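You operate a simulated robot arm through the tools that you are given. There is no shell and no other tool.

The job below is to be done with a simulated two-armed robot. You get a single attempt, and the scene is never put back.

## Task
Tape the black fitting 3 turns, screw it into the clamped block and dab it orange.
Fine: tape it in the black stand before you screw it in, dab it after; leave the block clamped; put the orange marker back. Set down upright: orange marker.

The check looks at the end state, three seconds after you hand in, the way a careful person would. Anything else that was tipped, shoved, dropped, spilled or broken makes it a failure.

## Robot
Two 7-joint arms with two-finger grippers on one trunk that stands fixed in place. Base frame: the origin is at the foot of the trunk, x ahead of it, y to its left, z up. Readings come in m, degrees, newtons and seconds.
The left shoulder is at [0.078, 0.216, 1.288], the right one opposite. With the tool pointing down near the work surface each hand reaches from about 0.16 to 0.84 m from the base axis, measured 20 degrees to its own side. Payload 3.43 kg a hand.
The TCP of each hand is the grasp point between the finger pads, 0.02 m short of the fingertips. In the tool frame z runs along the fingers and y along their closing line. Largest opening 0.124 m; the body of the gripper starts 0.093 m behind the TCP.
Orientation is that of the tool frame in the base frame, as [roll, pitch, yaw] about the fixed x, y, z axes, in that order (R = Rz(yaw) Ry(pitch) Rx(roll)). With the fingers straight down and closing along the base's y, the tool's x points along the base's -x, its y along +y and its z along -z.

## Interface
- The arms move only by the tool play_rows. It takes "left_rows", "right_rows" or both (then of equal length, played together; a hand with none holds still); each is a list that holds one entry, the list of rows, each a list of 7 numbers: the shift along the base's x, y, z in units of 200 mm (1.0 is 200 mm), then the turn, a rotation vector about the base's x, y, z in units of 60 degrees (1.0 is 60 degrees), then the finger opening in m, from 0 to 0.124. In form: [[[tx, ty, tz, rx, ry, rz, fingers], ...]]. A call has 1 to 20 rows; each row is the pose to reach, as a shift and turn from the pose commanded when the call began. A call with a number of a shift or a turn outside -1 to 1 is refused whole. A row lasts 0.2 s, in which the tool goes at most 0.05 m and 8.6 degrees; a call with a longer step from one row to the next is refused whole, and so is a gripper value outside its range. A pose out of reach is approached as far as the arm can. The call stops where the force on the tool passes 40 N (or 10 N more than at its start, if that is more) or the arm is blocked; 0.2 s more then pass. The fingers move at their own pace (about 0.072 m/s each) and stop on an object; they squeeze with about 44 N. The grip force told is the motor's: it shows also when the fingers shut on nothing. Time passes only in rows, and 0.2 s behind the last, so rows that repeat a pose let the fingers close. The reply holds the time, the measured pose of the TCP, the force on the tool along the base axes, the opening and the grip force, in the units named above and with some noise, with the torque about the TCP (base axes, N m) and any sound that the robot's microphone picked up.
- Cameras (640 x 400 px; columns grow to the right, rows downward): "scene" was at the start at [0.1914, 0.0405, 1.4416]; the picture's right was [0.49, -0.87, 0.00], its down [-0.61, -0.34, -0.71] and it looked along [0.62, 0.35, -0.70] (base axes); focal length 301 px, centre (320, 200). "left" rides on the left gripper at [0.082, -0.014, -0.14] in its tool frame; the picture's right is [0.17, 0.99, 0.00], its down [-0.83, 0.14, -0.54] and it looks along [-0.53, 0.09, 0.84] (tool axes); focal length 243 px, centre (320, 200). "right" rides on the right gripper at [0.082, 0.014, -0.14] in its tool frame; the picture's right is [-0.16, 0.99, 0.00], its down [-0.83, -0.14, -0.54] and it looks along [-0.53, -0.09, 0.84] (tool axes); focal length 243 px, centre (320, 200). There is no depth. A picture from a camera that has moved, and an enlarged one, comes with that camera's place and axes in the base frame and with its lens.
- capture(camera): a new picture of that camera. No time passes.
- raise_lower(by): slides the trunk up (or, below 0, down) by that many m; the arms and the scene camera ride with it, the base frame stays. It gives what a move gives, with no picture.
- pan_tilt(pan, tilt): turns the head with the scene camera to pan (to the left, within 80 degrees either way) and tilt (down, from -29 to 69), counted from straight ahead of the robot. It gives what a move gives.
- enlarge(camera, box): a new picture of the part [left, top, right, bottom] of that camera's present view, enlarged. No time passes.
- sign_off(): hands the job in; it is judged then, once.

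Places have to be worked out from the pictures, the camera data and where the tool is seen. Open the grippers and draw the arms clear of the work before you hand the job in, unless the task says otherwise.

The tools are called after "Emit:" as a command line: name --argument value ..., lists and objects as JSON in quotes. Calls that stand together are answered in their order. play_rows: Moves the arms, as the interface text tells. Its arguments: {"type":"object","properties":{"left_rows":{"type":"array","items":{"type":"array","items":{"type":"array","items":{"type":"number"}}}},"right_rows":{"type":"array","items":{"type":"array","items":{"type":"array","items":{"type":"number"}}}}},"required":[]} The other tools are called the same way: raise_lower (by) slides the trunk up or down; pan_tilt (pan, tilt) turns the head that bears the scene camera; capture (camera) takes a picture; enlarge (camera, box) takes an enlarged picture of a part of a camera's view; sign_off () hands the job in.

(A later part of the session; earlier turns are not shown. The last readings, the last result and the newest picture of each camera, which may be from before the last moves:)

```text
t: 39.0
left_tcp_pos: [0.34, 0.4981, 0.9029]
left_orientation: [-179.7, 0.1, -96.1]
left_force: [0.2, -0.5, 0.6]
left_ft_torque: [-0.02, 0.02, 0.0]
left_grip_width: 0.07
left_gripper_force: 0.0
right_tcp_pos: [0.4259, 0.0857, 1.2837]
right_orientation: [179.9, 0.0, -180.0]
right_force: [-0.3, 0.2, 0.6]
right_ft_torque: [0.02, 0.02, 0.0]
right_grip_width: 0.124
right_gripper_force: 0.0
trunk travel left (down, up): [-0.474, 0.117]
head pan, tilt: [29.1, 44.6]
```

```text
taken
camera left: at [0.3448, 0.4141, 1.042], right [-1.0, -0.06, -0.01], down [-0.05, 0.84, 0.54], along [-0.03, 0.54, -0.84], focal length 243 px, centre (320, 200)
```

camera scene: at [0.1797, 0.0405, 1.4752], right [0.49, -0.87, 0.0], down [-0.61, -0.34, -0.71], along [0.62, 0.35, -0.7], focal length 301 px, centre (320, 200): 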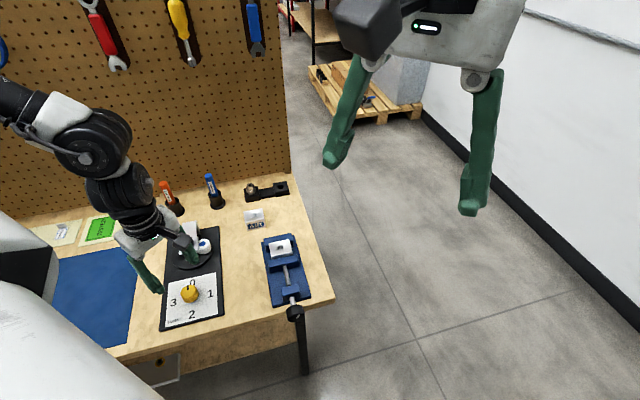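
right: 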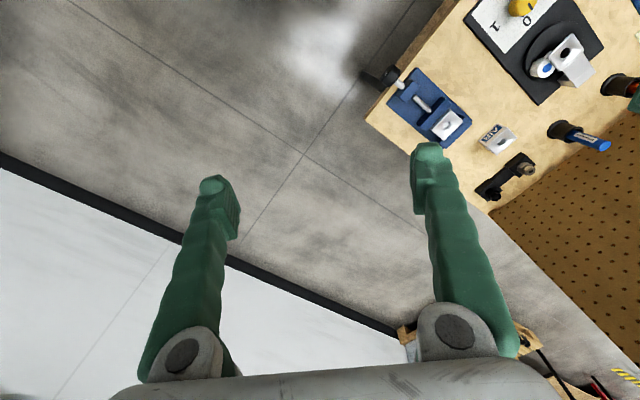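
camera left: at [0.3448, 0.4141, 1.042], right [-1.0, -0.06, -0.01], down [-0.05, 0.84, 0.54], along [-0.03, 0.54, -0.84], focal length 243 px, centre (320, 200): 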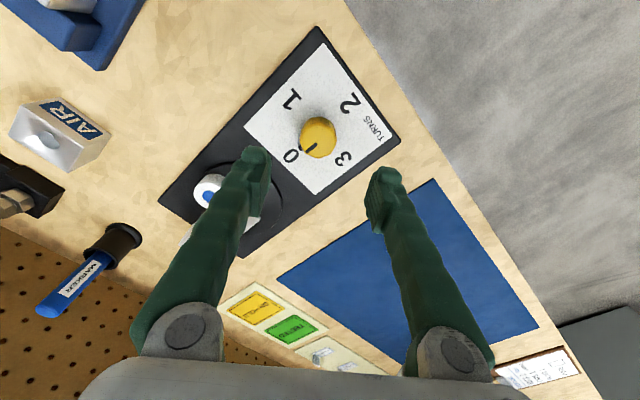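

The wrist can sweep from 0 to at least -276° here, so one grasp can do the whole 0→3 turn. I'll rotate back to yaw 0 first.

Emit:
play_rows --left_rows '[[[0, 0, 0, 0, 0, 0.14, 0.07], [0, 0, 0, 0, 0, 0.28, 0.07], [0, 0, 0, 0, 0, 0.42, 0.07], [0, 0, 0, 0, 0, 0.56, 0.07], [0, 0, 0, 0, 0, 0.7, 0.07], [0, 0, 0, 0, 0, 0.84, 0.07], [0, 0, 0, 0, 0, 0.98, 0.07]]]'

Emit:
play_rows --left_rows '[[[0, 0, 0, 0, 0, 0.14, 0.07], [0, 0, 0, 0, 0, 0.28, 0.07], [0, 0, 0, 0, 0, 0.42, 0.07], [0, 0, 0, 0, 0, 0.56, 0.07], [0, 0, 0, 0, 0, 0.7, 0.07], [0, 0, 0, 0, 0, 0.84, 0.07], [0, 0, 0, 0, 0, 0.98, 0.07]]]'

Emit:
play_rows --left_rows '[[[0, 0, 0, 0, 0, 0.14, 0.07], [0, 0, 0, 0, 0, 0.28, 0.07], [0, 0, 0, 0, 0, 0.42, 0.07], [0, 0, 0, 0, 0, 0.56, 0.07], [0, 0, 0, 0, 0, 0.7, 0.07], [0, 0, 0, 0, 0, 0.84, 0.07], [0, 0, 0, 0, 0, 0.98, 0.07]]]'

Emit:
play_rows --left_rows '[[[0, 0, 0, 0, 0, 0.14, 0.07], [0, 0, 0, 0, 0, 0.28, 0.07], [0, 0, 0, 0, 0, 0.42, 0.07], [0, 0, 0, 0, 0, 0.56, 0.07], [0, 0, 0, 0, 0, 0.7, 0.07], [0, 0, 0, 0, 0, 0.84, 0.07], [0, 0, 0, 0, 0, 0.98, 0.07]]]'

Emit:
play_rows --left_rows '[[[0, 0, 0, 0, 0, 0.14, 0.07], [0, 0, 0, 0, 0, 0.28, 0.07], [0, 0, 0, 0, 0, 0.42, 0.07], [0, 0, 0, 0, 0, 0.56, 0.07], [0, 0, 0, 0, 0, 0.68, 0.07]]]'

Emit:
capture --camera "left"

```text
t: 40.6
left_tcp_pos: [0.3398, 0.4995, 0.902]
left_orientation: [-179.7, 0.1, -37.0]
left_force: [0.0, -0.1, -0.3]
left_ft_torque: [0.04, 0.0, -0.03]
left_grip_width: 0.0704
left_gripper_force: 0.1
right_tcp_pos: [0.4246, 0.0864, 1.2837]
right_orientation: [-180.0, -0.1, -180.0]
right_force: [0.1, -0.2, -0.5]
right_ft_torque: [0.0, 0.04, 0.0]
right_grip_width: 0.1239
right_gripper_force: 0.1
trunk travel left (down, up): [-0.474, 0.117]
head pan, tilt: [29.1, 44.6]
```

```text
t: 42.2
left_tcp_pos: [0.3395, 0.4985, 0.9013]
left_orientation: [-179.7, 0.1, 21.8]
left_force: [-0.5, 0.2, 0.2]
left_ft_torque: [0.0, -0.03, 0.02]
left_grip_width: 0.0703
left_gripper_force: 0.0
right_tcp_pos: [0.4264, 0.085, 1.2834]
right_orientation: [-180.0, 0.0, -179.9]
right_force: [0.3, 0.0, 0.5]
right_ft_torque: [0.03, 0.03, 0.02]
right_grip_width: 0.1237
right_gripper_force: 0.1
trunk travel left (down, up): [-0.474, 0.117]
head pan, tilt: [29.1, 44.6]
```

```text
t: 43.8
left_tcp_pos: [0.3411, 0.4994, 0.9021]
left_orientation: [-179.8, 0.1, 80.6]
left_force: [0.7, 0.6, 0.9]
left_ft_torque: [0.01, -0.01, 0.03]
left_grip_width: 0.0702
left_gripper_force: 0.0
right_tcp_pos: [0.4256, 0.0859, 1.2845]
right_orientation: [179.9, -0.1, -179.9]
right_force: [0.4, 0.0, 0.8]
right_ft_torque: [0.03, 0.03, 0.02]
right_grip_width: 0.124
right_gripper_force: 0.1
trunk travel left (down, up): [-0.474, 0.117]
head pan, tilt: [29.1, 44.6]
```

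```text
t: 45.4
left_tcp_pos: [0.3408, 0.4987, 0.9018]
left_orientation: [-179.7, 0.1, 139.4]
left_force: [-0.2, -1.0, 0.0]
left_ft_torque: [0.01, -0.02, -0.05]
left_grip_width: 0.0699
left_gripper_force: 0.1
right_tcp_pos: [0.4248, 0.0851, 1.284]
right_orientation: [180.0, 0.0, -179.9]
right_force: [0.8, 0.1, -0.8]
right_ft_torque: [0.02, -0.03, -0.02]
right_grip_width: 0.124
right_gripper_force: 0.0
trunk travel left (down, up): [-0.474, 0.117]
head pan, tilt: [29.1, 44.6]
```

```text
t: 46.6
left_tcp_pos: [0.3413, 0.4993, 0.9022]
left_orientation: [-179.8, 0.0, -180.0]
left_force: [0.0, -0.8, 0.0]
left_ft_torque: [0.0, 0.01, 0.01]
left_grip_width: 0.0703
left_gripper_force: 0.0
right_tcp_pos: [0.4257, 0.0855, 1.2839]
right_orientation: [180.0, 0.0, -179.9]
right_force: [0.5, -0.5, -0.2]
right_ft_torque: [0.03, 0.03, 0.01]
right_grip_width: 0.1241
right_gripper_force: 0.0
trunk travel left (down, up): [-0.474, 0.117]
head pan, tilt: [29.1, 44.6]
```

```text
taken
camera left: at [0.2581, 0.4843, 1.0421], right [-0.17, 0.99, -0.01], down [0.83, 0.14, 0.54], along [0.53, 0.09, -0.84], focal length 243 px, centre (320, 200)
```

left: 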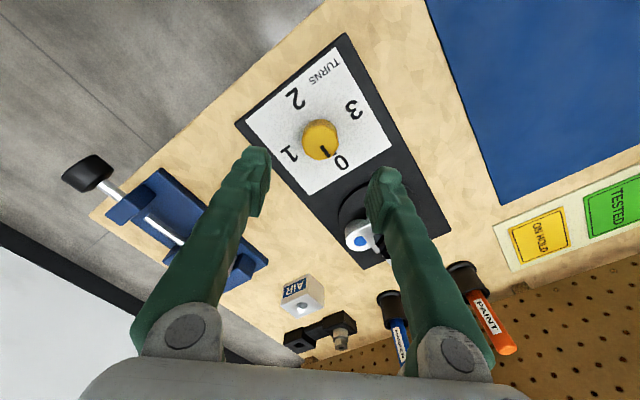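

Back at yaw 0 above the knob. I'll zoom in to check centring.

Emit:
enlarge --camera "left" --box '[280, 110, 360, 170]'

```text
6.67 times, centred on (320, 140) of left
camera zoom: at [0.2581, 0.4843, 1.0421], right [-0.17, 0.99, -0.01], down [0.83, 0.14, 0.54], along [0.53, 0.09, -0.84], focal length 1618 px, centre (320, 600)
```

zoom: 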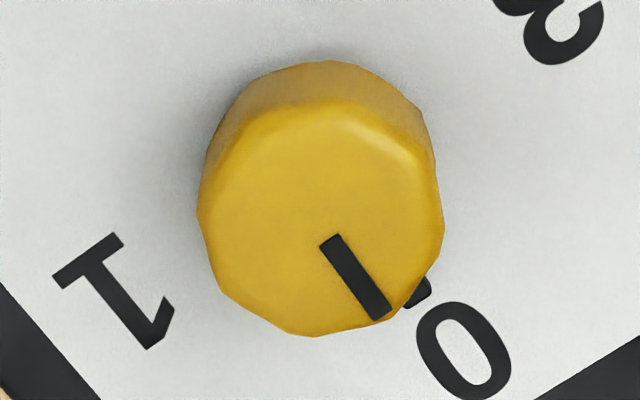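

The knob is exactly on the tool axis. I'll descend so the pads straddle it, fingertips at about z = 0.788, and then grip.

Emit:
play_rows --left_rows '[[[0, 0, -0.15, 0, 0, 0, 0.07], [0, 0, -0.3, 0, 0, 0, 0.07], [0, 0, -0.4, 0, 0, 0, 0.07], [0, 0, -0.465, 0, 0, 0, 0.07], [0, 0, -0.465, 0, 0, 0, 0.07]]]'

Emit:
enlarge --camera "scene" --box '[140, 240, 240, 320]'

```text
t: 47.8
left_tcp_pos: [0.341, 0.4972, 0.808]
left_orientation: [-179.6, 0.2, 180.0]
left_force: [0.0, -0.6, 0.7]
left_ft_torque: [-0.01, 0.01, -0.04]
left_grip_width: 0.0702
left_gripper_force: 0.0
right_tcp_pos: [0.4246, 0.0842, 1.2841]
right_orientation: [-179.9, 0.1, -180.0]
right_force: [-0.6, 0.3, -0.2]
right_ft_torque: [-0.02, 0.02, -0.01]
right_grip_width: 0.1237
right_gripper_force: 0.0
trunk travel left (down, up): [-0.474, 0.117]
head pan, tilt: [29.1, 44.6]
```

```text
5.00 times, centred on (190, 280) of scene
camera zoom: at [0.1794, 0.0405, 1.4752], right [0.49, -0.87, 0.0], down [-0.61, -0.34, -0.71], along [0.62, 0.35, -0.7], focal length 1504 px, centre (970, -200)
```

zoom: 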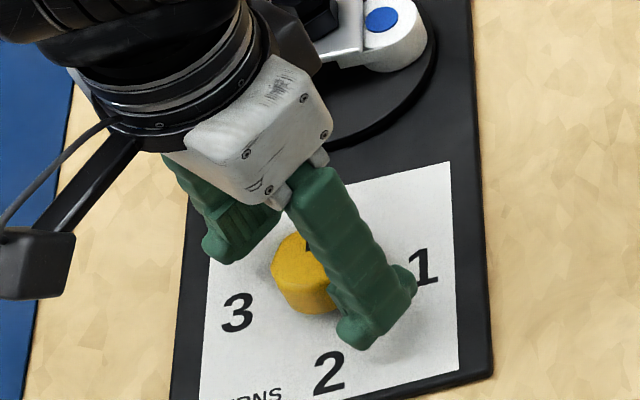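

The fingers straddle the knob. Gripping it now.

Emit:
play_rows --left_rows '[[[0, 0, 0, 0, 0, 0, 0.05], [0, 0, 0, 0, 0, 0, 0.03], [0, 0, 0, 0, 0, 0, 0.02], [0, 0, 0, 0, 0, 0, 0.02]]]'

```text
t: 48.8
left_tcp_pos: [0.3397, 0.4977, 0.8093]
left_orientation: [-179.7, 0.1, -180.0]
left_force: [1.6, 3.1, -1.4]
left_ft_torque: [0.11, 0.0, 0.0]
left_grip_width: 0.0354
left_gripper_force: 45.3
right_tcp_pos: [0.425, 0.0854, 1.284]
right_orientation: [-180.0, 0.0, -179.8]
right_force: [-0.5, -0.1, 0.4]
right_ft_torque: [0.02, 0.01, -0.06]
right_grip_width: 0.124
right_gripper_force: 0.1
trunk travel left (down, up): [-0.474, 0.117]
head pan, tilt: [29.1, 44.6]
```

Gripped at 35 mm with little side force. I'll turn clockwise (viewed from above) 45° first and look at the response.

Emit:
play_rows --left_rows '[[[0, 0, 0, 0, 0, -0.125, 0.02], [0, 0, 0, 0, 0, -0.25, 0.02], [0, 0, 0, 0, 0, -0.375, 0.02], [0, 0, 0, 0, 0, -0.5, 0.02], [0, 0, 0, 0, 0, -0.625, 0.02], [0, 0, 0, 0, 0, -0.75, 0.02]]]'

Emit:
enlarge --camera "scene" --box '[140, 210, 240, 320]'

Emit:
enlarge --camera "left" --box '[240, 120, 400, 230]'

```text
t: 50.2
left_tcp_pos: [0.34, 0.501, 0.8086]
left_orientation: [-179.7, 0.1, 135.0]
left_force: [3.9, 17.5, 4.7]
left_ft_torque: [0.23, -0.09, 0.07]
left_grip_width: 0.0356
left_gripper_force: 44.8
right_tcp_pos: [0.4257, 0.0868, 1.2842]
right_orientation: [-180.0, 0.0, -180.0]
right_force: [-0.8, -0.3, 0.3]
right_ft_torque: [0.02, -0.01, 0.05]
right_grip_width: 0.1237
right_gripper_force: 0.1
trunk travel left (down, up): [-0.474, 0.117]
head pan, tilt: [29.1, 44.6]
```

```text
3.64 times, centred on (190, 265) of scene
camera zoom: at [0.1798, 0.0422, 1.4752], right [0.49, -0.87, 0.0], down [-0.61, -0.34, -0.71], along [0.62, 0.35, -0.7], focal length 1094 px, centre (793, -36)
```

zoom: 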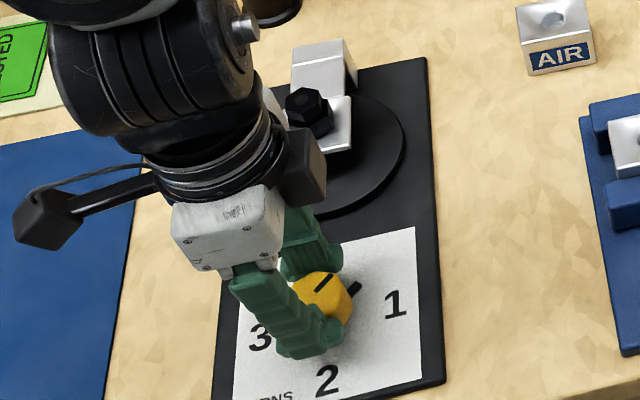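

```text
3.64 times, centred on (320, 175) of left
camera zoom: at [0.2734, 0.5482, 0.948], right [0.58, 0.81, 0.0], down [0.69, -0.49, 0.54], along [0.44, -0.32, -0.84], focal length 882 px, centre (320, 291)
```

zoom: 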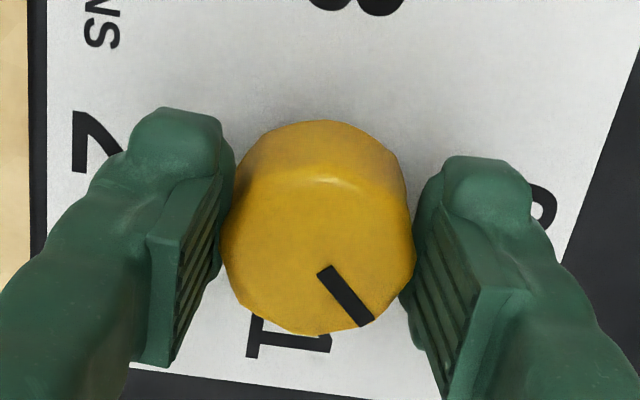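

The knob follows and the roll orbits with it, but a 17 N side force shows my TCP is a few mm off the knob axis. I'll turn the next 45° while shifting the hand to follow the true axis, then recheck.

Emit:
play_rows --left_rows '[[[0.003, 0.015, 0, 0, 0, -0.125, 0.02], [0.006, 0.017, 0, 0, 0, -0.25, 0.02], [0.008, 0.019, 0, 0, 0, -0.375, 0.02], [0.01, 0.021, 0, 0, 0, -0.5, 0.02], [0.0125, 0.0225, 0, 0, 0, -0.625, 0.02], [0.015, 0.025, 0, 0, 0, -0.75, 0.02]]]'

Emit:
enlarge --camera "left" --box '[240, 120, 400, 230]'

Emit:
enlarge --camera "scene" --box '[140, 210, 240, 320]'

```text
t: 51.6
left_tcp_pos: [0.3427, 0.5013, 0.8076]
left_orientation: [-179.5, 0.4, 89.8]
left_force: [-2.6, -17.0, -26.2]
left_ft_torque: [-0.26, -0.04, 0.0]
left_grip_width: 0.0358
left_gripper_force: 45.3
right_tcp_pos: [0.4275, 0.0839, 1.2837]
right_orientation: [-180.0, -0.1, -179.9]
right_force: [0.6, 0.7, 0.1]
right_ft_torque: [-0.03, 0.02, 0.02]
right_grip_width: 0.1241
right_gripper_force: 0.1
trunk travel left (down, up): [-0.474, 0.117]
head pan, tilt: [29.1, 44.6]
```

```text
3.64 times, centred on (320, 175) of left
camera zoom: at [0.3306, 0.5835, 0.9479], right [0.99, 0.16, -0.01], down [0.14, -0.83, 0.54], along [0.08, -0.54, -0.84], focal length 882 px, centre (320, 291)
```

zoom: 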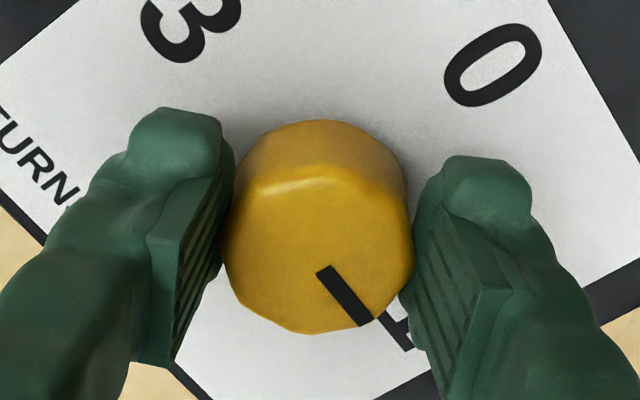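

```text
3.64 times, centred on (190, 265) of scene
camera zoom: at [0.181, 0.0405, 1.4749], right [0.49, -0.87, 0.0], down [-0.61, -0.34, -0.71], along [0.62, 0.35, -0.7], focal length 1094 px, centre (793, -36)
```

zoom: 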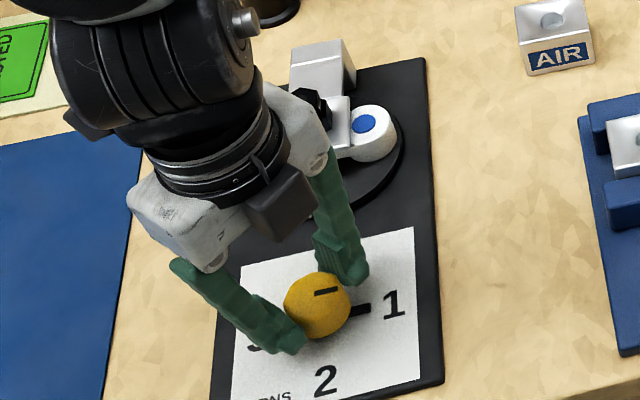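

That is exactly one full orbit: the pointer is on "1" and the roll is back at its start. Some stress has built up (17 N in -y, 26 N in -z), so I'll open the fingers, let the arm settle, and read where it rests.

Emit:
play_rows --left_rows '[[[0, -0.008, -0.01, 0, 0, 0, 0.02], [0, -0.008, -0.01, 0, 0, 0, 0.04], [0, -0.008, -0.01, 0, 0, 0, 0.055], [0, -0.008, -0.01, 0, 0, 0, 0.055]]]'

Emit:
enlarge --camera "left" --box '[240, 120, 400, 230]'

```text
t: 52.6
left_tcp_pos: [0.3445, 0.5024, 0.8067]
left_orientation: [-179.7, 0.1, 90.0]
left_force: [1.0, -0.9, -0.9]
left_ft_torque: [-0.03, 0.03, 0.02]
left_grip_width: 0.0552
left_gripper_force: 0.1
right_tcp_pos: [0.4258, 0.0845, 1.2842]
right_orientation: [179.9, -0.1, -179.9]
right_force: [0.3, 0.2, -0.6]
right_ft_torque: [-0.01, 0.01, 0.0]
right_grip_width: 0.124
right_gripper_force: 0.0
trunk travel left (down, up): [-0.474, 0.117]
head pan, tilt: [29.1, 44.6]
```

```text
3.64 times, centred on (320, 175) of left
camera zoom: at [0.3305, 0.5833, 0.947], right [0.99, 0.17, -0.01], down [0.14, -0.83, 0.54], along [0.09, -0.53, -0.84], focal length 882 px, centre (320, 291)
```

zoom: 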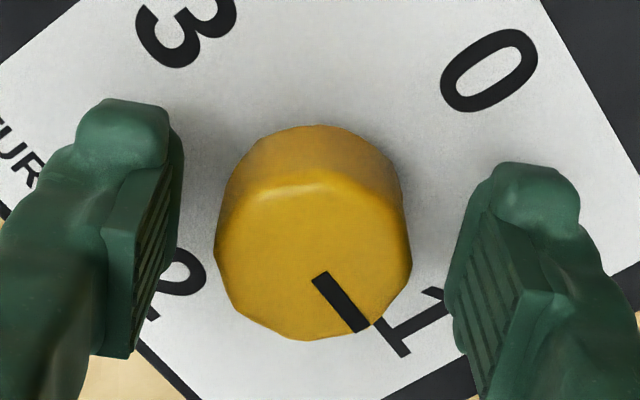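

At rest, comparing the image centring at yaw 0 and yaw -90 shows the hand camera has a ~3 mm bias along the tool x axis. The true knob centre is about (0.343, 0.4987). I'll shift 3.4 mm in -y to centre on it and regrip.

Emit:
play_rows --left_rows '[[[0, -0.017, 0, 0, 0, 0, 0.055], [0, -0.017, 0, 0, 0, 0, 0.04], [0, -0.017, 0, 0, 0, 0, 0.02], [0, -0.017, 0, 0, 0, 0, 0.02], [0, -0.017, 0, 0, 0, 0, 0.02]]]'

```text
t: 53.8
left_tcp_pos: [0.3434, 0.4977, 0.8067]
left_orientation: [-179.7, 0.1, 90.0]
left_force: [-1.6, -1.4, -1.9]
left_ft_torque: [0.07, 0.05, -0.01]
left_grip_width: 0.0356
left_gripper_force: 45.3
right_tcp_pos: [0.4248, 0.085, 1.2863]
right_orientation: [-180.0, 0.0, -179.9]
right_force: [-0.6, -0.7, 0.5]
right_ft_torque: [0.04, -0.02, -0.01]
right_grip_width: 0.1239
right_gripper_force: 0.2
trunk travel left (down, up): [-0.474, 0.117]
head pan, tilt: [29.1, 44.6]
```

The regrip is centred with almost no force. I'll continue the clockwise turn by 45° and check the forces.

Emit:
play_rows --left_rows '[[[0, 0, 0, 0, 0, -0.125, 0.02], [0, 0, 0, 0, 0, -0.25, 0.02], [0, 0, 0, 0, 0, -0.375, 0.02], [0, 0, 0, 0, 0, -0.5, 0.02], [0, 0, 0, 0, 0, -0.625, 0.02], [0, 0, 0, 0, 0, -0.75, 0.02]]]'

```text
t: 55.2
left_tcp_pos: [0.3448, 0.4982, 0.8079]
left_orientation: [-179.7, 0.1, 44.8]
left_force: [-6.0, -0.5, 1.4]
left_ft_torque: [0.04, 0.17, 0.01]
left_grip_width: 0.0357
left_gripper_force: 44.9
right_tcp_pos: [0.4249, 0.0856, 1.284]
right_orientation: [180.0, 0.0, -179.9]
right_force: [0.0, -0.2, -1.2]
right_ft_torque: [0.01, 0.0, 0.02]
right_grip_width: 0.1242
right_gripper_force: 0.1
trunk travel left (down, up): [-0.474, 0.117]
head pan, tilt: [29.1, 44.6]
```

Side force is only 6 N now. I'll turn the next 45° to reach "2".

Emit:
play_rows --left_rows '[[[-0.002, 0, 0, 0, 0, -0.125, 0.02], [-0.003, 0, 0, 0, 0, -0.25, 0.02], [-0.003, 0, 0, 0, 0, -0.375, 0.02], [-0.003, 0, 0, 0, 0, -0.5, 0.02], [-0.003, 0, 0, 0, 0, -0.625, 0.02], [-0.003, 0, 0, 0, 0, -0.75, 0.02]]]'

Emit:
enlarge --camera "scene" --box '[140, 210, 240, 320]'

Emit:
enlarge --camera "left" --box '[240, 120, 400, 230]'

```text
t: 56.6
left_tcp_pos: [0.3416, 0.4995, 0.808]
left_orientation: [-179.8, 0.1, -0.1]
left_force: [-4.1, 0.9, 3.0]
left_ft_torque: [-0.06, 0.13, 0.03]
left_grip_width: 0.0356
left_gripper_force: 45.1
right_tcp_pos: [0.4243, 0.0851, 1.2834]
right_orientation: [179.9, 0.0, -179.9]
right_force: [0.2, 0.2, -0.5]
right_ft_torque: [0.0, -0.02, -0.04]
right_grip_width: 0.1238
right_gripper_force: 0.2
trunk travel left (down, up): [-0.474, 0.117]
head pan, tilt: [29.1, 44.6]
```

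```text
3.64 times, centred on (190, 265) of scene
camera zoom: at [0.179, 0.0404, 1.4753], right [0.49, -0.87, 0.0], down [-0.61, -0.34, -0.71], along [0.62, 0.35, -0.7], focal length 1094 px, centre (793, -36)
```

zoom: 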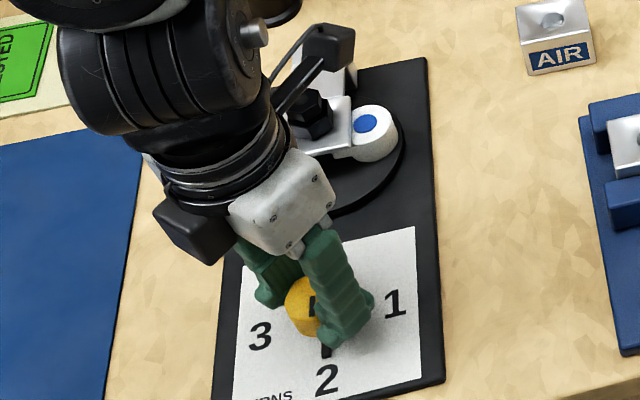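

```text
3.64 times, centred on (320, 175) of left
camera zoom: at [0.4249, 0.5104, 0.947], right [0.16, -0.99, -0.01], down [-0.83, -0.14, 0.54], along [-0.53, -0.08, -0.84], focal length 882 px, centre (320, 291)
```

zoom: 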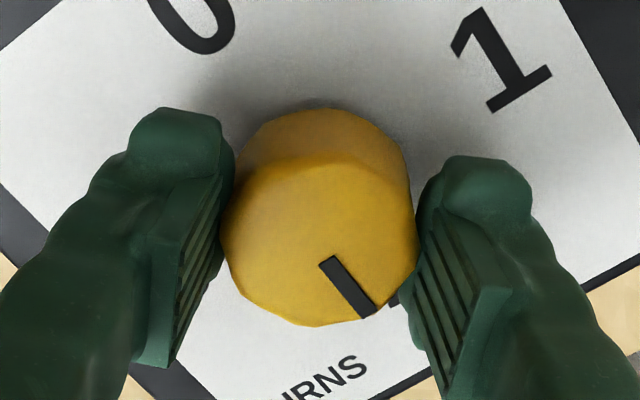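

Pointer at "2", roll back at its start again. Two turns are done with low forces, so I'll turn the last 90° to "3" in two halves.

Emit:
play_rows --left_rows '[[[-0.003, 0, 0, 0, 0, -0.125, 0.02], [-0.003, 0, 0, 0, 0, -0.25, 0.02], [-0.003, 0, 0, 0, 0, -0.375, 0.02], [-0.003, 0, 0, 0, 0, -0.5, 0.02], [-0.003, 0, 0, 0, 0, -0.625, 0.02], [-0.003, 0, 0, 0, 0, -0.75, 0.02]]]'

Emit:
play_rows --left_rows '[[[0, 0, 0, 0, 0, -0.125, 0.02], [0, 0, 0, 0, 0, -0.25, 0.02], [0, 0, 0, 0, 0, -0.375, 0.02], [0, 0, 0, 0, 0, -0.5, 0.02], [0, 0, 0, 0, 0, -0.625, 0.02], [0, 0, 0, 0, 0, -0.75, 0.02]]]'

Emit:
enlarge --camera "scene" --box '[140, 210, 240, 320]'

Emit:
enlarge --camera "left" --box '[240, 120, 400, 230]'

```text
t: 58.0
left_tcp_pos: [0.3424, 0.4994, 0.8084]
left_orientation: [-179.6, 0.1, -45.1]
left_force: [1.0, 2.2, 1.9]
left_ft_torque: [0.11, 0.03, 0.01]
left_grip_width: 0.0357
left_gripper_force: 44.8
right_tcp_pos: [0.4258, 0.0856, 1.2844]
right_orientation: [-179.9, -0.1, -179.9]
right_force: [0.5, -0.4, -0.2]
right_ft_torque: [-0.01, 0.03, 0.0]
right_grip_width: 0.1238
right_gripper_force: 0.1
trunk travel left (down, up): [-0.474, 0.117]
head pan, tilt: [29.1, 44.6]
```

```text
t: 59.4
left_tcp_pos: [0.3436, 0.5, 0.8066]
left_orientation: [-179.7, 0.2, -90.1]
left_force: [4.2, 3.3, 1.8]
left_ft_torque: [0.17, -0.06, 0.01]
left_grip_width: 0.0354
left_gripper_force: 45.1
right_tcp_pos: [0.4262, 0.0839, 1.2843]
right_orientation: [-179.9, 0.0, -179.9]
right_force: [0.2, 0.6, 0.2]
right_ft_torque: [0.01, 0.0, 0.02]
right_grip_width: 0.1241
right_gripper_force: 0.1
trunk travel left (down, up): [-0.474, 0.117]
head pan, tilt: [29.1, 44.6]
```

```text
3.64 times, centred on (190, 265) of scene
camera zoom: at [0.1801, 0.0407, 1.4751], right [0.49, -0.87, 0.0], down [-0.61, -0.34, -0.71], along [0.62, 0.35, -0.7], focal length 1094 px, centre (793, -36)
```

zoom: 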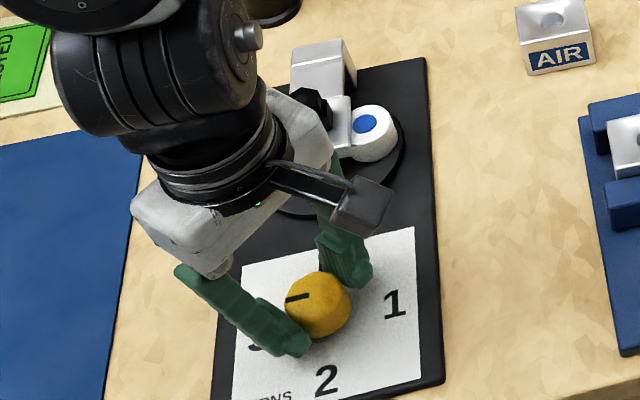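

```text
3.64 times, centred on (320, 175) of left
camera zoom: at [0.3556, 0.4153, 0.947], right [-0.99, -0.16, -0.01], down [-0.14, 0.83, 0.54], along [-0.08, 0.53, -0.84], focal length 882 px, centre (320, 291)
```

zoom: 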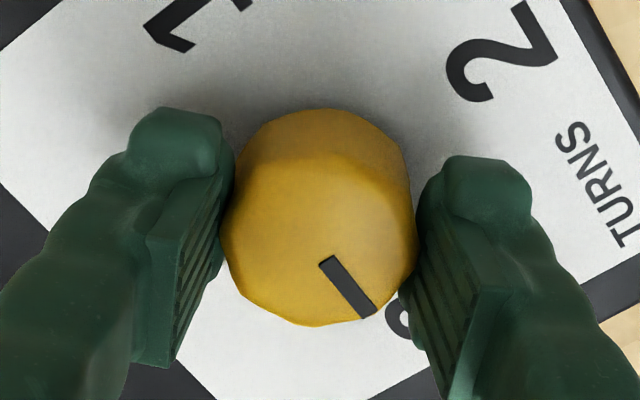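

The pointer is on "3" and the roll has completed its third orbit. I'll open the fingers and rise straight up, then verify.

Emit:
play_rows --left_rows '[[[0, 0, 0, 0, 0, 0, 0.04], [0, 0, 0, 0, 0, 0, 0.06], [0, 0, 0, 0, 0, 0, 0.065], [0, 0, 0.12, 0, 0, 0, 0.065], [0, 0, 0.3, 0, 0, 0, 0.065], [0, 0, 0.5, 0, 0, 0, 0.065], [0, 0, 0.6, 0, 0, 0, 0.065]]]'

Emit:
capture --camera "left"

Emit:
enlarge --camera "scene" --box '[140, 210, 240, 320]'

```text
t: 61.0
left_tcp_pos: [0.3416, 0.4985, 0.9277]
left_orientation: [-179.7, 0.1, -89.8]
left_force: [-0.5, 0.3, 0.3]
left_ft_torque: [0.02, -0.05, -0.04]
left_grip_width: 0.0652
left_gripper_force: 0.0
right_tcp_pos: [0.4256, 0.0846, 1.2848]
right_orientation: [-180.0, 0.0, -179.9]
right_force: [0.3, 0.5, -0.1]
right_ft_torque: [0.0, -0.02, 0.05]
right_grip_width: 0.1239
right_gripper_force: 0.0
trunk travel left (down, up): [-0.474, 0.117]
head pan, tilt: [29.1, 44.6]
```

```text
taken
camera left: at [0.3555, 0.4154, 1.0678], right [-0.99, -0.17, -0.01], down [-0.14, 0.83, 0.54], along [-0.09, 0.53, -0.84], focal length 243 px, centre (320, 200)
```

left: 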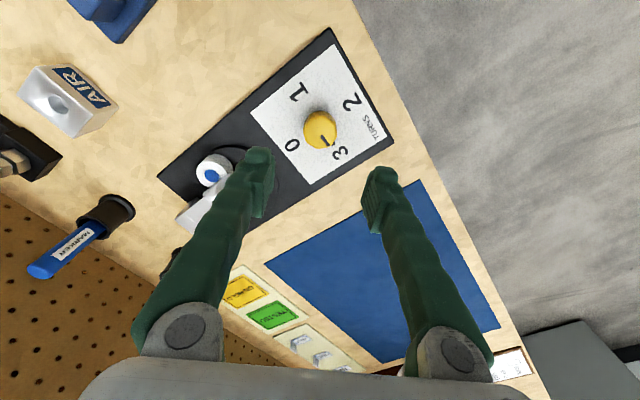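

```text
3.64 times, centred on (190, 265) of scene
camera zoom: at [0.1794, 0.0403, 1.4752], right [0.49, -0.87, 0.0], down [-0.61, -0.34, -0.71], along [0.62, 0.35, -0.7], focal length 1094 px, centre (793, -36)
```

zoom: 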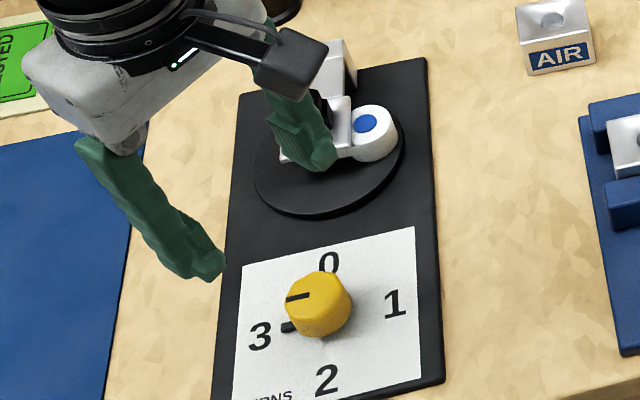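

The knob points squarely at 3, so taping is done. Next I'll pick the taped fitting out of the stand with a vertical tool: I'll swing the hand over it while rotating to yaw -75°, a mid-range wrist angle that matches a pair of hex flats.

Emit:
play_rows --left_rows '[[[0.035, 0.035, 0.02, 0, 0, 0.14, 0.065], [0.07, 0.07, 0.04, 0, 0, 0.28, 0.065], [0.105, 0.105, 0.06, 0, 0, 0.42, 0.065], [0.14, 0.14, 0.06, 0, 0, 0.56, 0.065], [0.175, 0.175, 0.06, 0, 0, 0.7, 0.065], [0.21, 0.21, 0.06, 0, 0, 0.84, 0.065], [0.25, 0.25, 0.06, 0, 0, 0.98, 0.065]]]'

Emit:
play_rows --left_rows '[[[0.035, 0.035, 0, 0, 0, 0.14, 0.065], [0.07, 0.07, 0, 0, 0, 0.28, 0.065], [0.105, 0.105, 0, 0, 0, 0.42, 0.065], [0.14, 0.14, 0, 0, 0, 0.56, 0.065], [0.175, 0.175, 0, 0, 0, 0.7, 0.065], [0.21, 0.21, 0, 0, 0, 0.84, 0.065], [0.235, 0.235, 0, 0, 0, 0.98, 0.065]]]'

Emit:
play_rows --left_rows '[[[0, 0, 0, 0, 0, 0.14, 0.065], [0, 0, 0, 0, 0, 0.28, 0.065], [0, 0, 0, 0, 0, 0.42, 0.065], [0, 0, 0, 0, 0, 0.56, 0.065], [0, 0, 0, 0, 0, 0.7, 0.065], [0, 0, 0, 0, 0, 0.84, 0.065], [0, 0, 0, 0, 0, 0.98, 0.065]]]'

Emit:
play_rows --left_rows '[[[0, 0, 0, 0, 0, 0.1, 0.065], [0, 0, 0, 0, 0, 0.2, 0.065], [0, 0, 0, 0, 0, 0.31, 0.065], [0, 0, 0, 0, 0, 0.31, 0.065]]]'

Emit:
capture --camera "left"

Emit:
enlarge --camera "scene" --box '[140, 210, 240, 320]'

```text
t: 62.6
left_tcp_pos: [0.3924, 0.5494, 0.9398]
left_orientation: [-179.7, 0.1, -31.0]
left_force: [-0.1, 0.9, 0.7]
left_ft_torque: [0.0, -0.01, -0.01]
left_grip_width: 0.0648
left_gripper_force: 0.0
right_tcp_pos: [0.4253, 0.0858, 1.2852]
right_orientation: [180.0, -0.1, -179.8]
right_force: [0.4, -0.2, 0.8]
right_ft_torque: [0.02, -0.05, 0.0]
right_grip_width: 0.1241
right_gripper_force: 0.1
trunk travel left (down, up): [-0.474, 0.117]
head pan, tilt: [29.1, 44.6]
```

```text
t: 64.2
left_tcp_pos: [0.439, 0.5955, 0.9388]
left_orientation: [-179.7, 0.1, 27.7]
left_force: [0.8, -0.9, -0.7]
left_ft_torque: [-0.02, 0.01, 0.0]
left_grip_width: 0.065
left_gripper_force: 0.0
right_tcp_pos: [0.4269, 0.0851, 1.2851]
right_orientation: [180.0, 0.1, -179.8]
right_force: [-0.1, 0.7, -0.7]
right_ft_torque: [0.01, -0.02, -0.02]
right_grip_width: 0.124
right_gripper_force: 0.1
trunk travel left (down, up): [-0.474, 0.117]
head pan, tilt: [29.1, 44.6]
```

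```text
t: 65.8
left_tcp_pos: [0.44, 0.5956, 0.9393]
left_orientation: [-179.8, 0.1, 86.6]
left_force: [-0.5, 0.2, -0.2]
left_ft_torque: [0.02, -0.01, 0.01]
left_grip_width: 0.0651
left_gripper_force: 0.0
right_tcp_pos: [0.4242, 0.0846, 1.2838]
right_orientation: [-179.9, -0.1, -179.9]
right_force: [-0.1, 0.3, 0.4]
right_ft_torque: [0.01, 0.02, -0.02]
right_grip_width: 0.124
right_gripper_force: 0.0
trunk travel left (down, up): [-0.474, 0.117]
head pan, tilt: [29.1, 44.6]
```

```text
t: 66.8
left_tcp_pos: [0.4395, 0.596, 0.9388]
left_orientation: [-179.7, 0.1, 105.0]
left_force: [-0.5, 0.8, 0.0]
left_ft_torque: [0.02, 0.02, -0.01]
left_grip_width: 0.0648
left_gripper_force: 0.1
right_tcp_pos: [0.425, 0.0856, 1.2847]
right_orientation: [-180.0, 0.1, -179.9]
right_force: [-0.3, -0.5, 0.0]
right_ft_torque: [-0.02, 0.01, -0.01]
right_grip_width: 0.1239
right_gripper_force: 0.0
trunk travel left (down, up): [-0.474, 0.117]
head pan, tilt: [29.1, 44.6]
```

```text
taken
camera left: at [0.4054, 0.6706, 1.079], right [0.91, 0.42, -0.01], down [0.35, -0.76, 0.54], along [0.22, -0.49, -0.84], focal length 243 px, centre (320, 200)
```

left: 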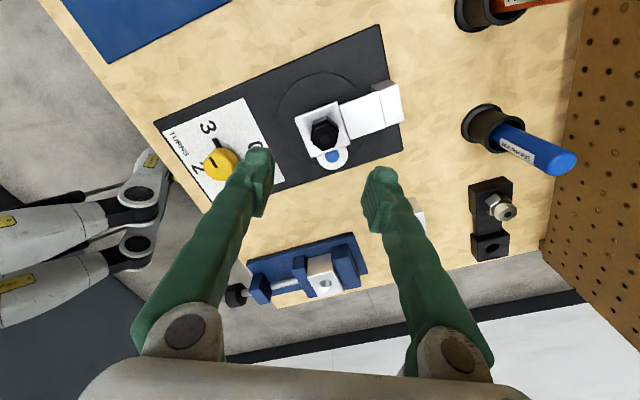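

```text
3.64 times, centred on (190, 265) of scene
camera zoom: at [0.1796, 0.0405, 1.4752], right [0.49, -0.87, 0.0], down [-0.61, -0.34, -0.71], along [0.62, 0.35, -0.7], focal length 1094 px, centre (793, -36)
```

zoom: 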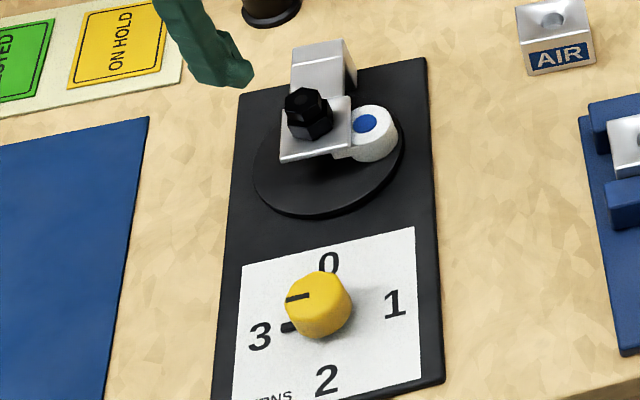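

I'm hovering over the fitting at yaw -75°. I'll zoom in to check centring along the closing direction and the hex angle.

Emit:
enlarge --camera "left" --box '[280, 100, 370, 170]'

Emit:
enlarge --camera "left" --box '[300, 112, 348, 148]'

```text
5.71 times, centred on (325, 135) of left
camera zoom: at [0.4054, 0.6706, 1.079], right [0.91, 0.42, -0.01], down [0.35, -0.76, 0.54], along [0.22, -0.49, -0.84], focal length 1386 px, centre (291, 571)
```

zoom: 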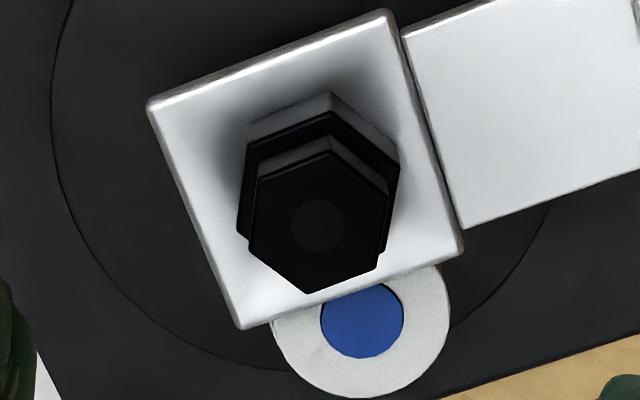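

```text
11.11 times, centred on (324, 130) of left
camera zoom: at [0.4054, 0.6706, 1.079], right [0.91, 0.42, -0.01], down [0.35, -0.76, 0.54], along [0.22, -0.49, -0.84], focal length 2696 px, centre (276, 978)
```

zoom: 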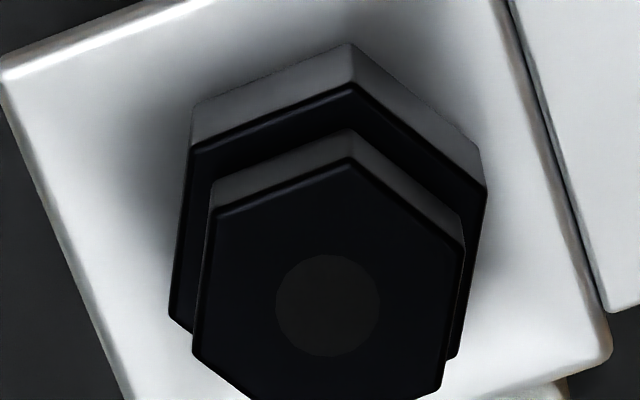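

The flats line up with the fingers, and the fitting is about 3.6 mm off along the closing direction. I'll correct that and descend partway.

Emit:
play_rows --left_rows '[[[0.0155, 0.0115, -0.1, 0, 0, 0, 0.06], [0.0155, 0.0115, -0.22, 0, 0, 0, 0.06], [0.0155, 0.0115, -0.34, 0, 0, 0, 0.06], [0.0155, 0.0115, -0.42, 0, 0, 0, 0.06], [0.0155, 0.0115, -0.42, 0, 0, 0, 0.06]]]'

Emit:
capture --camera "left"

Emit:
enlarge --camera "left" --box '[240, 120, 400, 230]'

Emit:
enlarge --camera "scene" --box '[165, 205, 225, 265]'

```text
t: 68.0
left_tcp_pos: [0.4435, 0.5981, 0.855]
left_orientation: [-179.7, 0.2, 105.1]
left_force: [-0.6, 0.6, 0.5]
left_ft_torque: [0.01, -0.04, -0.02]
left_grip_width: 0.0599
left_gripper_force: 0.1
right_tcp_pos: [0.425, 0.0848, 1.2842]
right_orientation: [180.0, -0.1, -179.8]
right_force: [-0.1, 0.0, -0.3]
right_ft_torque: [0.01, 0.0, -0.01]
right_grip_width: 0.124
right_gripper_force: 0.2
trunk travel left (down, up): [-0.474, 0.117]
head pan, tilt: [29.1, 44.6]
```

```text
taken
camera left: at [0.4081, 0.6727, 0.9953], right [0.91, 0.42, -0.01], down [0.35, -0.76, 0.54], along [0.22, -0.49, -0.84], focal length 243 px, centre (320, 200)
```

left: 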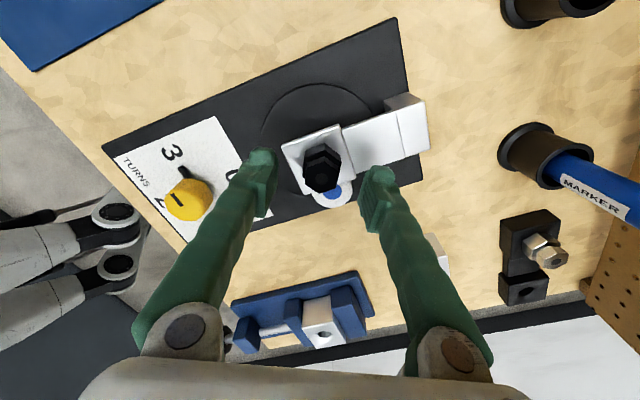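

```text
3.64 times, centred on (320, 175) of left
camera zoom: at [0.4081, 0.6727, 0.9953], right [0.91, 0.42, -0.01], down [0.35, -0.76, 0.54], along [0.22, -0.49, -0.84], focal length 882 px, centre (320, 291)
```

zoom: 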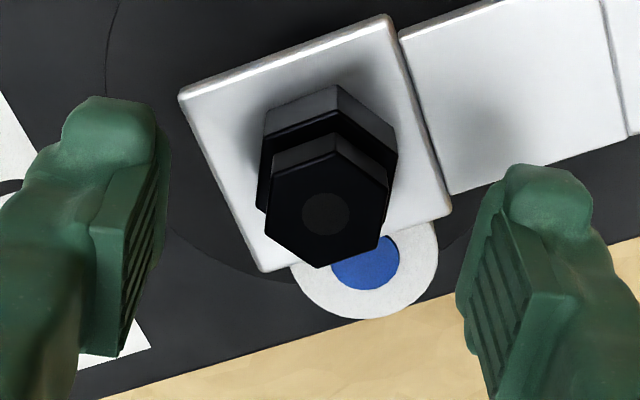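

```text
6.67 times, centred on (195, 235) of scene
camera zoom: at [0.1793, 0.0403, 1.4753], right [0.49, -0.87, 0.0], down [-0.61, -0.34, -0.71], along [0.62, 0.35, -0.7], focal length 2005 px, centre (1153, -33)
```

zoom: 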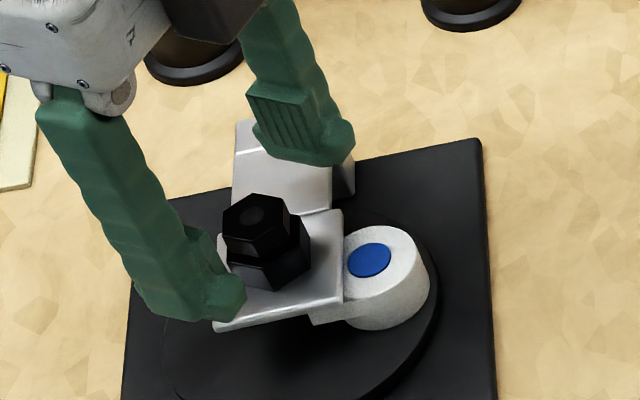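

Centred within about 0.6 mm. I'll make the final descent so the fingertips sit a few mm above the plate, and close.

Emit:
play_rows --left_rows '[[[0.003, 0.001, -0.03, 0, 0, 0, 0.06], [0.003, 0.001, -0.06, 0, 0, 0, 0.06], [0.003, 0.001, -0.088, 0, 0, 0, 0.06], [0.003, 0.001, -0.088, 0, 0, 0, 0.06]]]'

Emit:
enlarge --camera "scene" --box '[165, 205, 225, 265]'

```text
t: 69.0
left_tcp_pos: [0.4433, 0.5986, 0.8377]
left_orientation: [-179.6, 0.1, 105.1]
left_force: [-1.2, 0.8, -0.2]
left_ft_torque: [0.01, -0.04, -0.02]
left_grip_width: 0.0601
left_gripper_force: 0.1
right_tcp_pos: [0.4243, 0.0853, 1.2842]
right_orientation: [180.0, 0.0, -179.9]
right_force: [0.4, -0.2, 0.6]
right_ft_torque: [-0.01, -0.03, 0.0]
right_grip_width: 0.1238
right_gripper_force: 0.1
trunk travel left (down, up): [-0.474, 0.117]
head pan, tilt: [29.1, 44.6]
```

```text
6.67 times, centred on (195, 235) of scene
camera zoom: at [0.1797, 0.0405, 1.4752], right [0.49, -0.87, 0.0], down [-0.61, -0.34, -0.71], along [0.62, 0.35, -0.7], focal length 2005 px, centre (1153, -33)
```

zoom: 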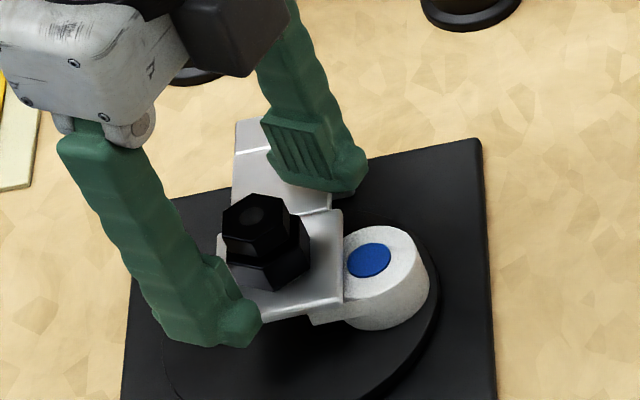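

No contact forces. Closing on the hex now.

Emit:
play_rows --left_rows '[[[0, 0, 0, 0, 0, 0, 0.045], [0, 0, 0, 0, 0, 0, 0.03], [0, 0, 0, 0, 0, 0, 0.01], [0, 0, 0, 0, 0, 0, 0.01]]]'

Emit:
enlarge --camera "left" --box '[240, 120, 400, 230]'

Emit:
enlarge --camera "scene" --box '[165, 205, 225, 265]'

```text
t: 70.0
left_tcp_pos: [0.4424, 0.5983, 0.8384]
left_orientation: [-179.7, 0.0, 105.0]
left_force: [-0.6, -0.1, -0.7]
left_ft_torque: [-0.03, 0.0, 0.0]
left_grip_width: 0.0271
left_gripper_force: 44.1
right_tcp_pos: [0.4259, 0.0846, 1.2841]
right_orientation: [180.0, 0.0, -179.8]
right_force: [-0.2, -0.4, -0.2]
right_ft_torque: [-0.03, 0.0, 0.01]
right_grip_width: 0.1238
right_gripper_force: 0.0
trunk travel left (down, up): [-0.474, 0.117]
head pan, tilt: [29.1, 44.6]
```

```text
3.64 times, centred on (320, 175) of left
camera zoom: at [0.409, 0.6731, 0.9774], right [0.91, 0.42, -0.01], down [0.35, -0.76, 0.54], along [0.22, -0.49, -0.84], focal length 882 px, centre (320, 291)
```

zoom: 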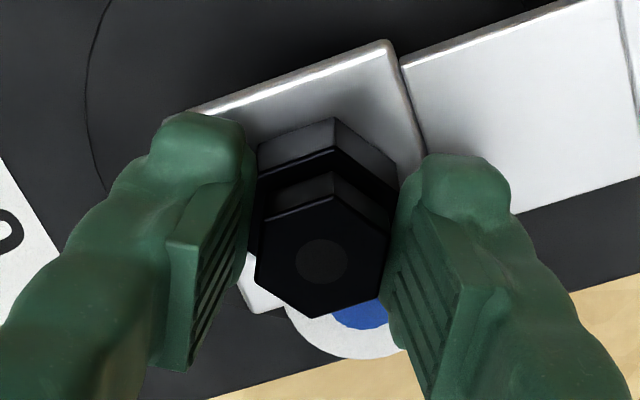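

```text
6.67 times, centred on (195, 235) of scene
camera zoom: at [0.1797, 0.0406, 1.4752], right [0.49, -0.87, 0.0], down [-0.61, -0.34, -0.71], along [0.62, 0.35, -0.7], focal length 2005 px, centre (1153, -33)
```

zoom: 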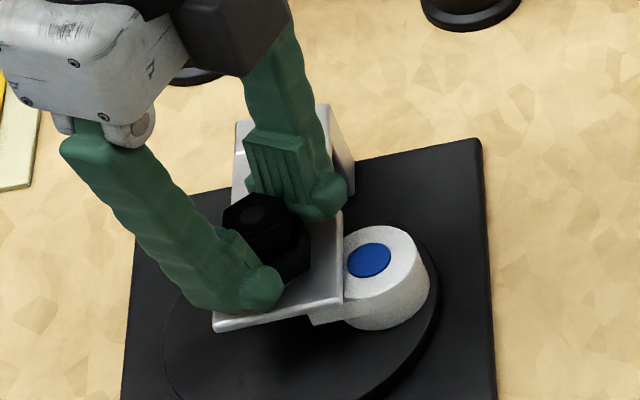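

Gripped at 27 mm, the lower hex. Lifting it straight up out of the stand.

Emit:
play_rows --left_rows '[[[0, 0, 0.05, 0, 0, 0, 0.01], [0, 0, 0.12, 0, 0, 0, 0.01], [0, 0, 0.2, 0, 0, 0, 0.01], [0, 0, 0.3, 0, 0, 0, 0.01], [0, 0, 0.42, 0, 0, 0, 0.01], [0, 0, 0.5, 0, 0, 0, 0.01]]]'

Emit:
capture --camera "left"

Emit:
enlarge --camera "scene" --box '[165, 180, 225, 250]'

```text
t: 71.4
left_tcp_pos: [0.4424, 0.5978, 0.938]
left_orientation: [-179.6, 0.1, 105.0]
left_force: [0.3, 0.4, -1.0]
left_ft_torque: [0.02, -0.02, -0.03]
left_grip_width: 0.0271
left_gripper_force: 43.7
right_tcp_pos: [0.4246, 0.0853, 1.2839]
right_orientation: [-180.0, 0.0, -179.9]
right_force: [0.8, 0.0, 0.2]
right_ft_torque: [0.05, 0.01, 0.01]
right_grip_width: 0.124
right_gripper_force: 0.0
trunk travel left (down, up): [-0.474, 0.117]
head pan, tilt: [29.1, 44.6]
```

```text
taken
camera left: at [0.409, 0.6728, 1.0776], right [0.91, 0.42, -0.01], down [0.35, -0.76, 0.54], along [0.22, -0.49, -0.84], focal length 243 px, centre (320, 200)
```

left: 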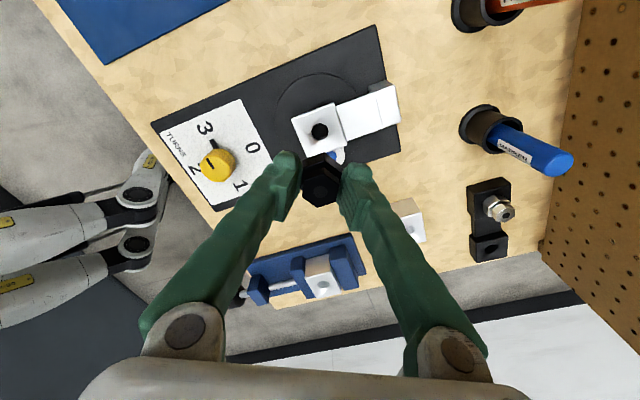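

```text
5.71 times, centred on (195, 215) of scene
camera zoom: at [0.1794, 0.0404, 1.4752], right [0.49, -0.87, 0.0], down [-0.61, -0.34, -0.71], along [0.62, 0.35, -0.7], focal length 1718 px, centre (1034, 114)
```

zoom: 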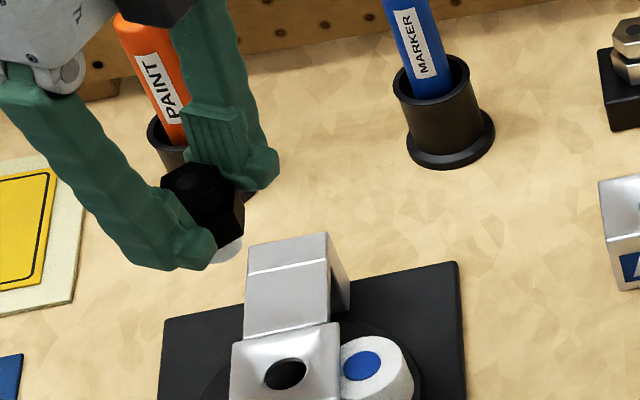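

The stub now shows white tape, so the taping worked. I'll carry the fitting over to the vise at this height.

Emit:
play_rows --left_rows '[[[0.08, -0.16, 0.05, 0, 0, 0, 0.01], [0.17, -0.34, 0.1, 0, 0, 0, 0.01], [0.26, -0.52, 0.1, 0, 0, 0, 0.01], [0.3, -0.6, 0.1, 0, 0, 0, 0.01]]]'

Emit:
play_rows --left_rows '[[[0.08, -0.16, 0, 0, 0, 0, 0.01], [0.16, -0.33, 0, 0, 0, 0, 0.01], [0.2, -0.45, 0, 0, 0, 0, 0.01], [0.2, -0.45, 0, 0, 0, 0, 0.01]]]'

Emit:
capture --camera "left"

Emit:
enlarge --camera "scene" --box '[235, 200, 345, 320]'

```text
t: 72.4
left_tcp_pos: [0.5024, 0.4761, 0.9579]
left_orientation: [-179.8, 0.1, 105.2]
left_force: [-0.5, -0.4, -0.7]
left_ft_torque: [-0.01, -0.02, 0.02]
left_grip_width: 0.0271
left_gripper_force: 43.6
right_tcp_pos: [0.4267, 0.084, 1.2846]
right_orientation: [-179.9, 0.0, -179.8]
right_force: [0.1, 0.1, -0.9]
right_ft_torque: [-0.02, 0.01, -0.01]
right_grip_width: 0.1241
right_gripper_force: 0.0
trunk travel left (down, up): [-0.474, 0.117]
head pan, tilt: [29.1, 44.6]
```

```text
t: 73.4
left_tcp_pos: [0.5431, 0.3883, 0.9573]
left_orientation: [-179.8, 0.1, 105.1]
left_force: [0.8, -0.1, -0.9]
left_ft_torque: [0.0, 0.0, -0.04]
left_grip_width: 0.0271
left_gripper_force: 44.0
right_tcp_pos: [0.4255, 0.0852, 1.2851]
right_orientation: [180.0, 0.0, -179.9]
right_force: [0.8, 0.4, -0.4]
right_ft_torque: [0.0, -0.04, 0.0]
right_grip_width: 0.1239
right_gripper_force: 0.1
trunk travel left (down, up): [-0.474, 0.117]
head pan, tilt: [29.1, 44.6]
```

```text
taken
camera left: at [0.5094, 0.4624, 1.0976], right [0.91, 0.42, -0.01], down [0.35, -0.76, 0.54], along [0.22, -0.49, -0.84], focal length 243 px, centre (320, 200)
```

left: 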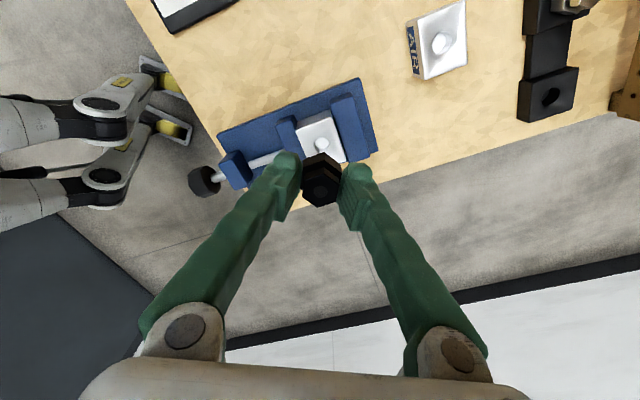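

```text
3.33 times, centred on (290, 260) of scene
camera zoom: at [0.1799, 0.0406, 1.4752], right [0.49, -0.87, 0.0], down [-0.61, -0.34, -0.71], along [0.62, 0.35, -0.7], focal length 1002 px, centre (420, 0)
```

zoom: 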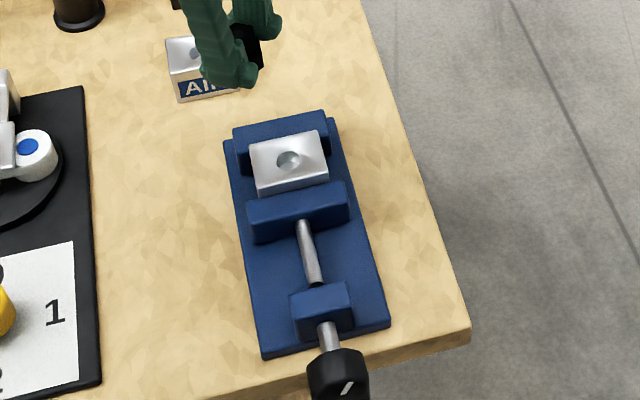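

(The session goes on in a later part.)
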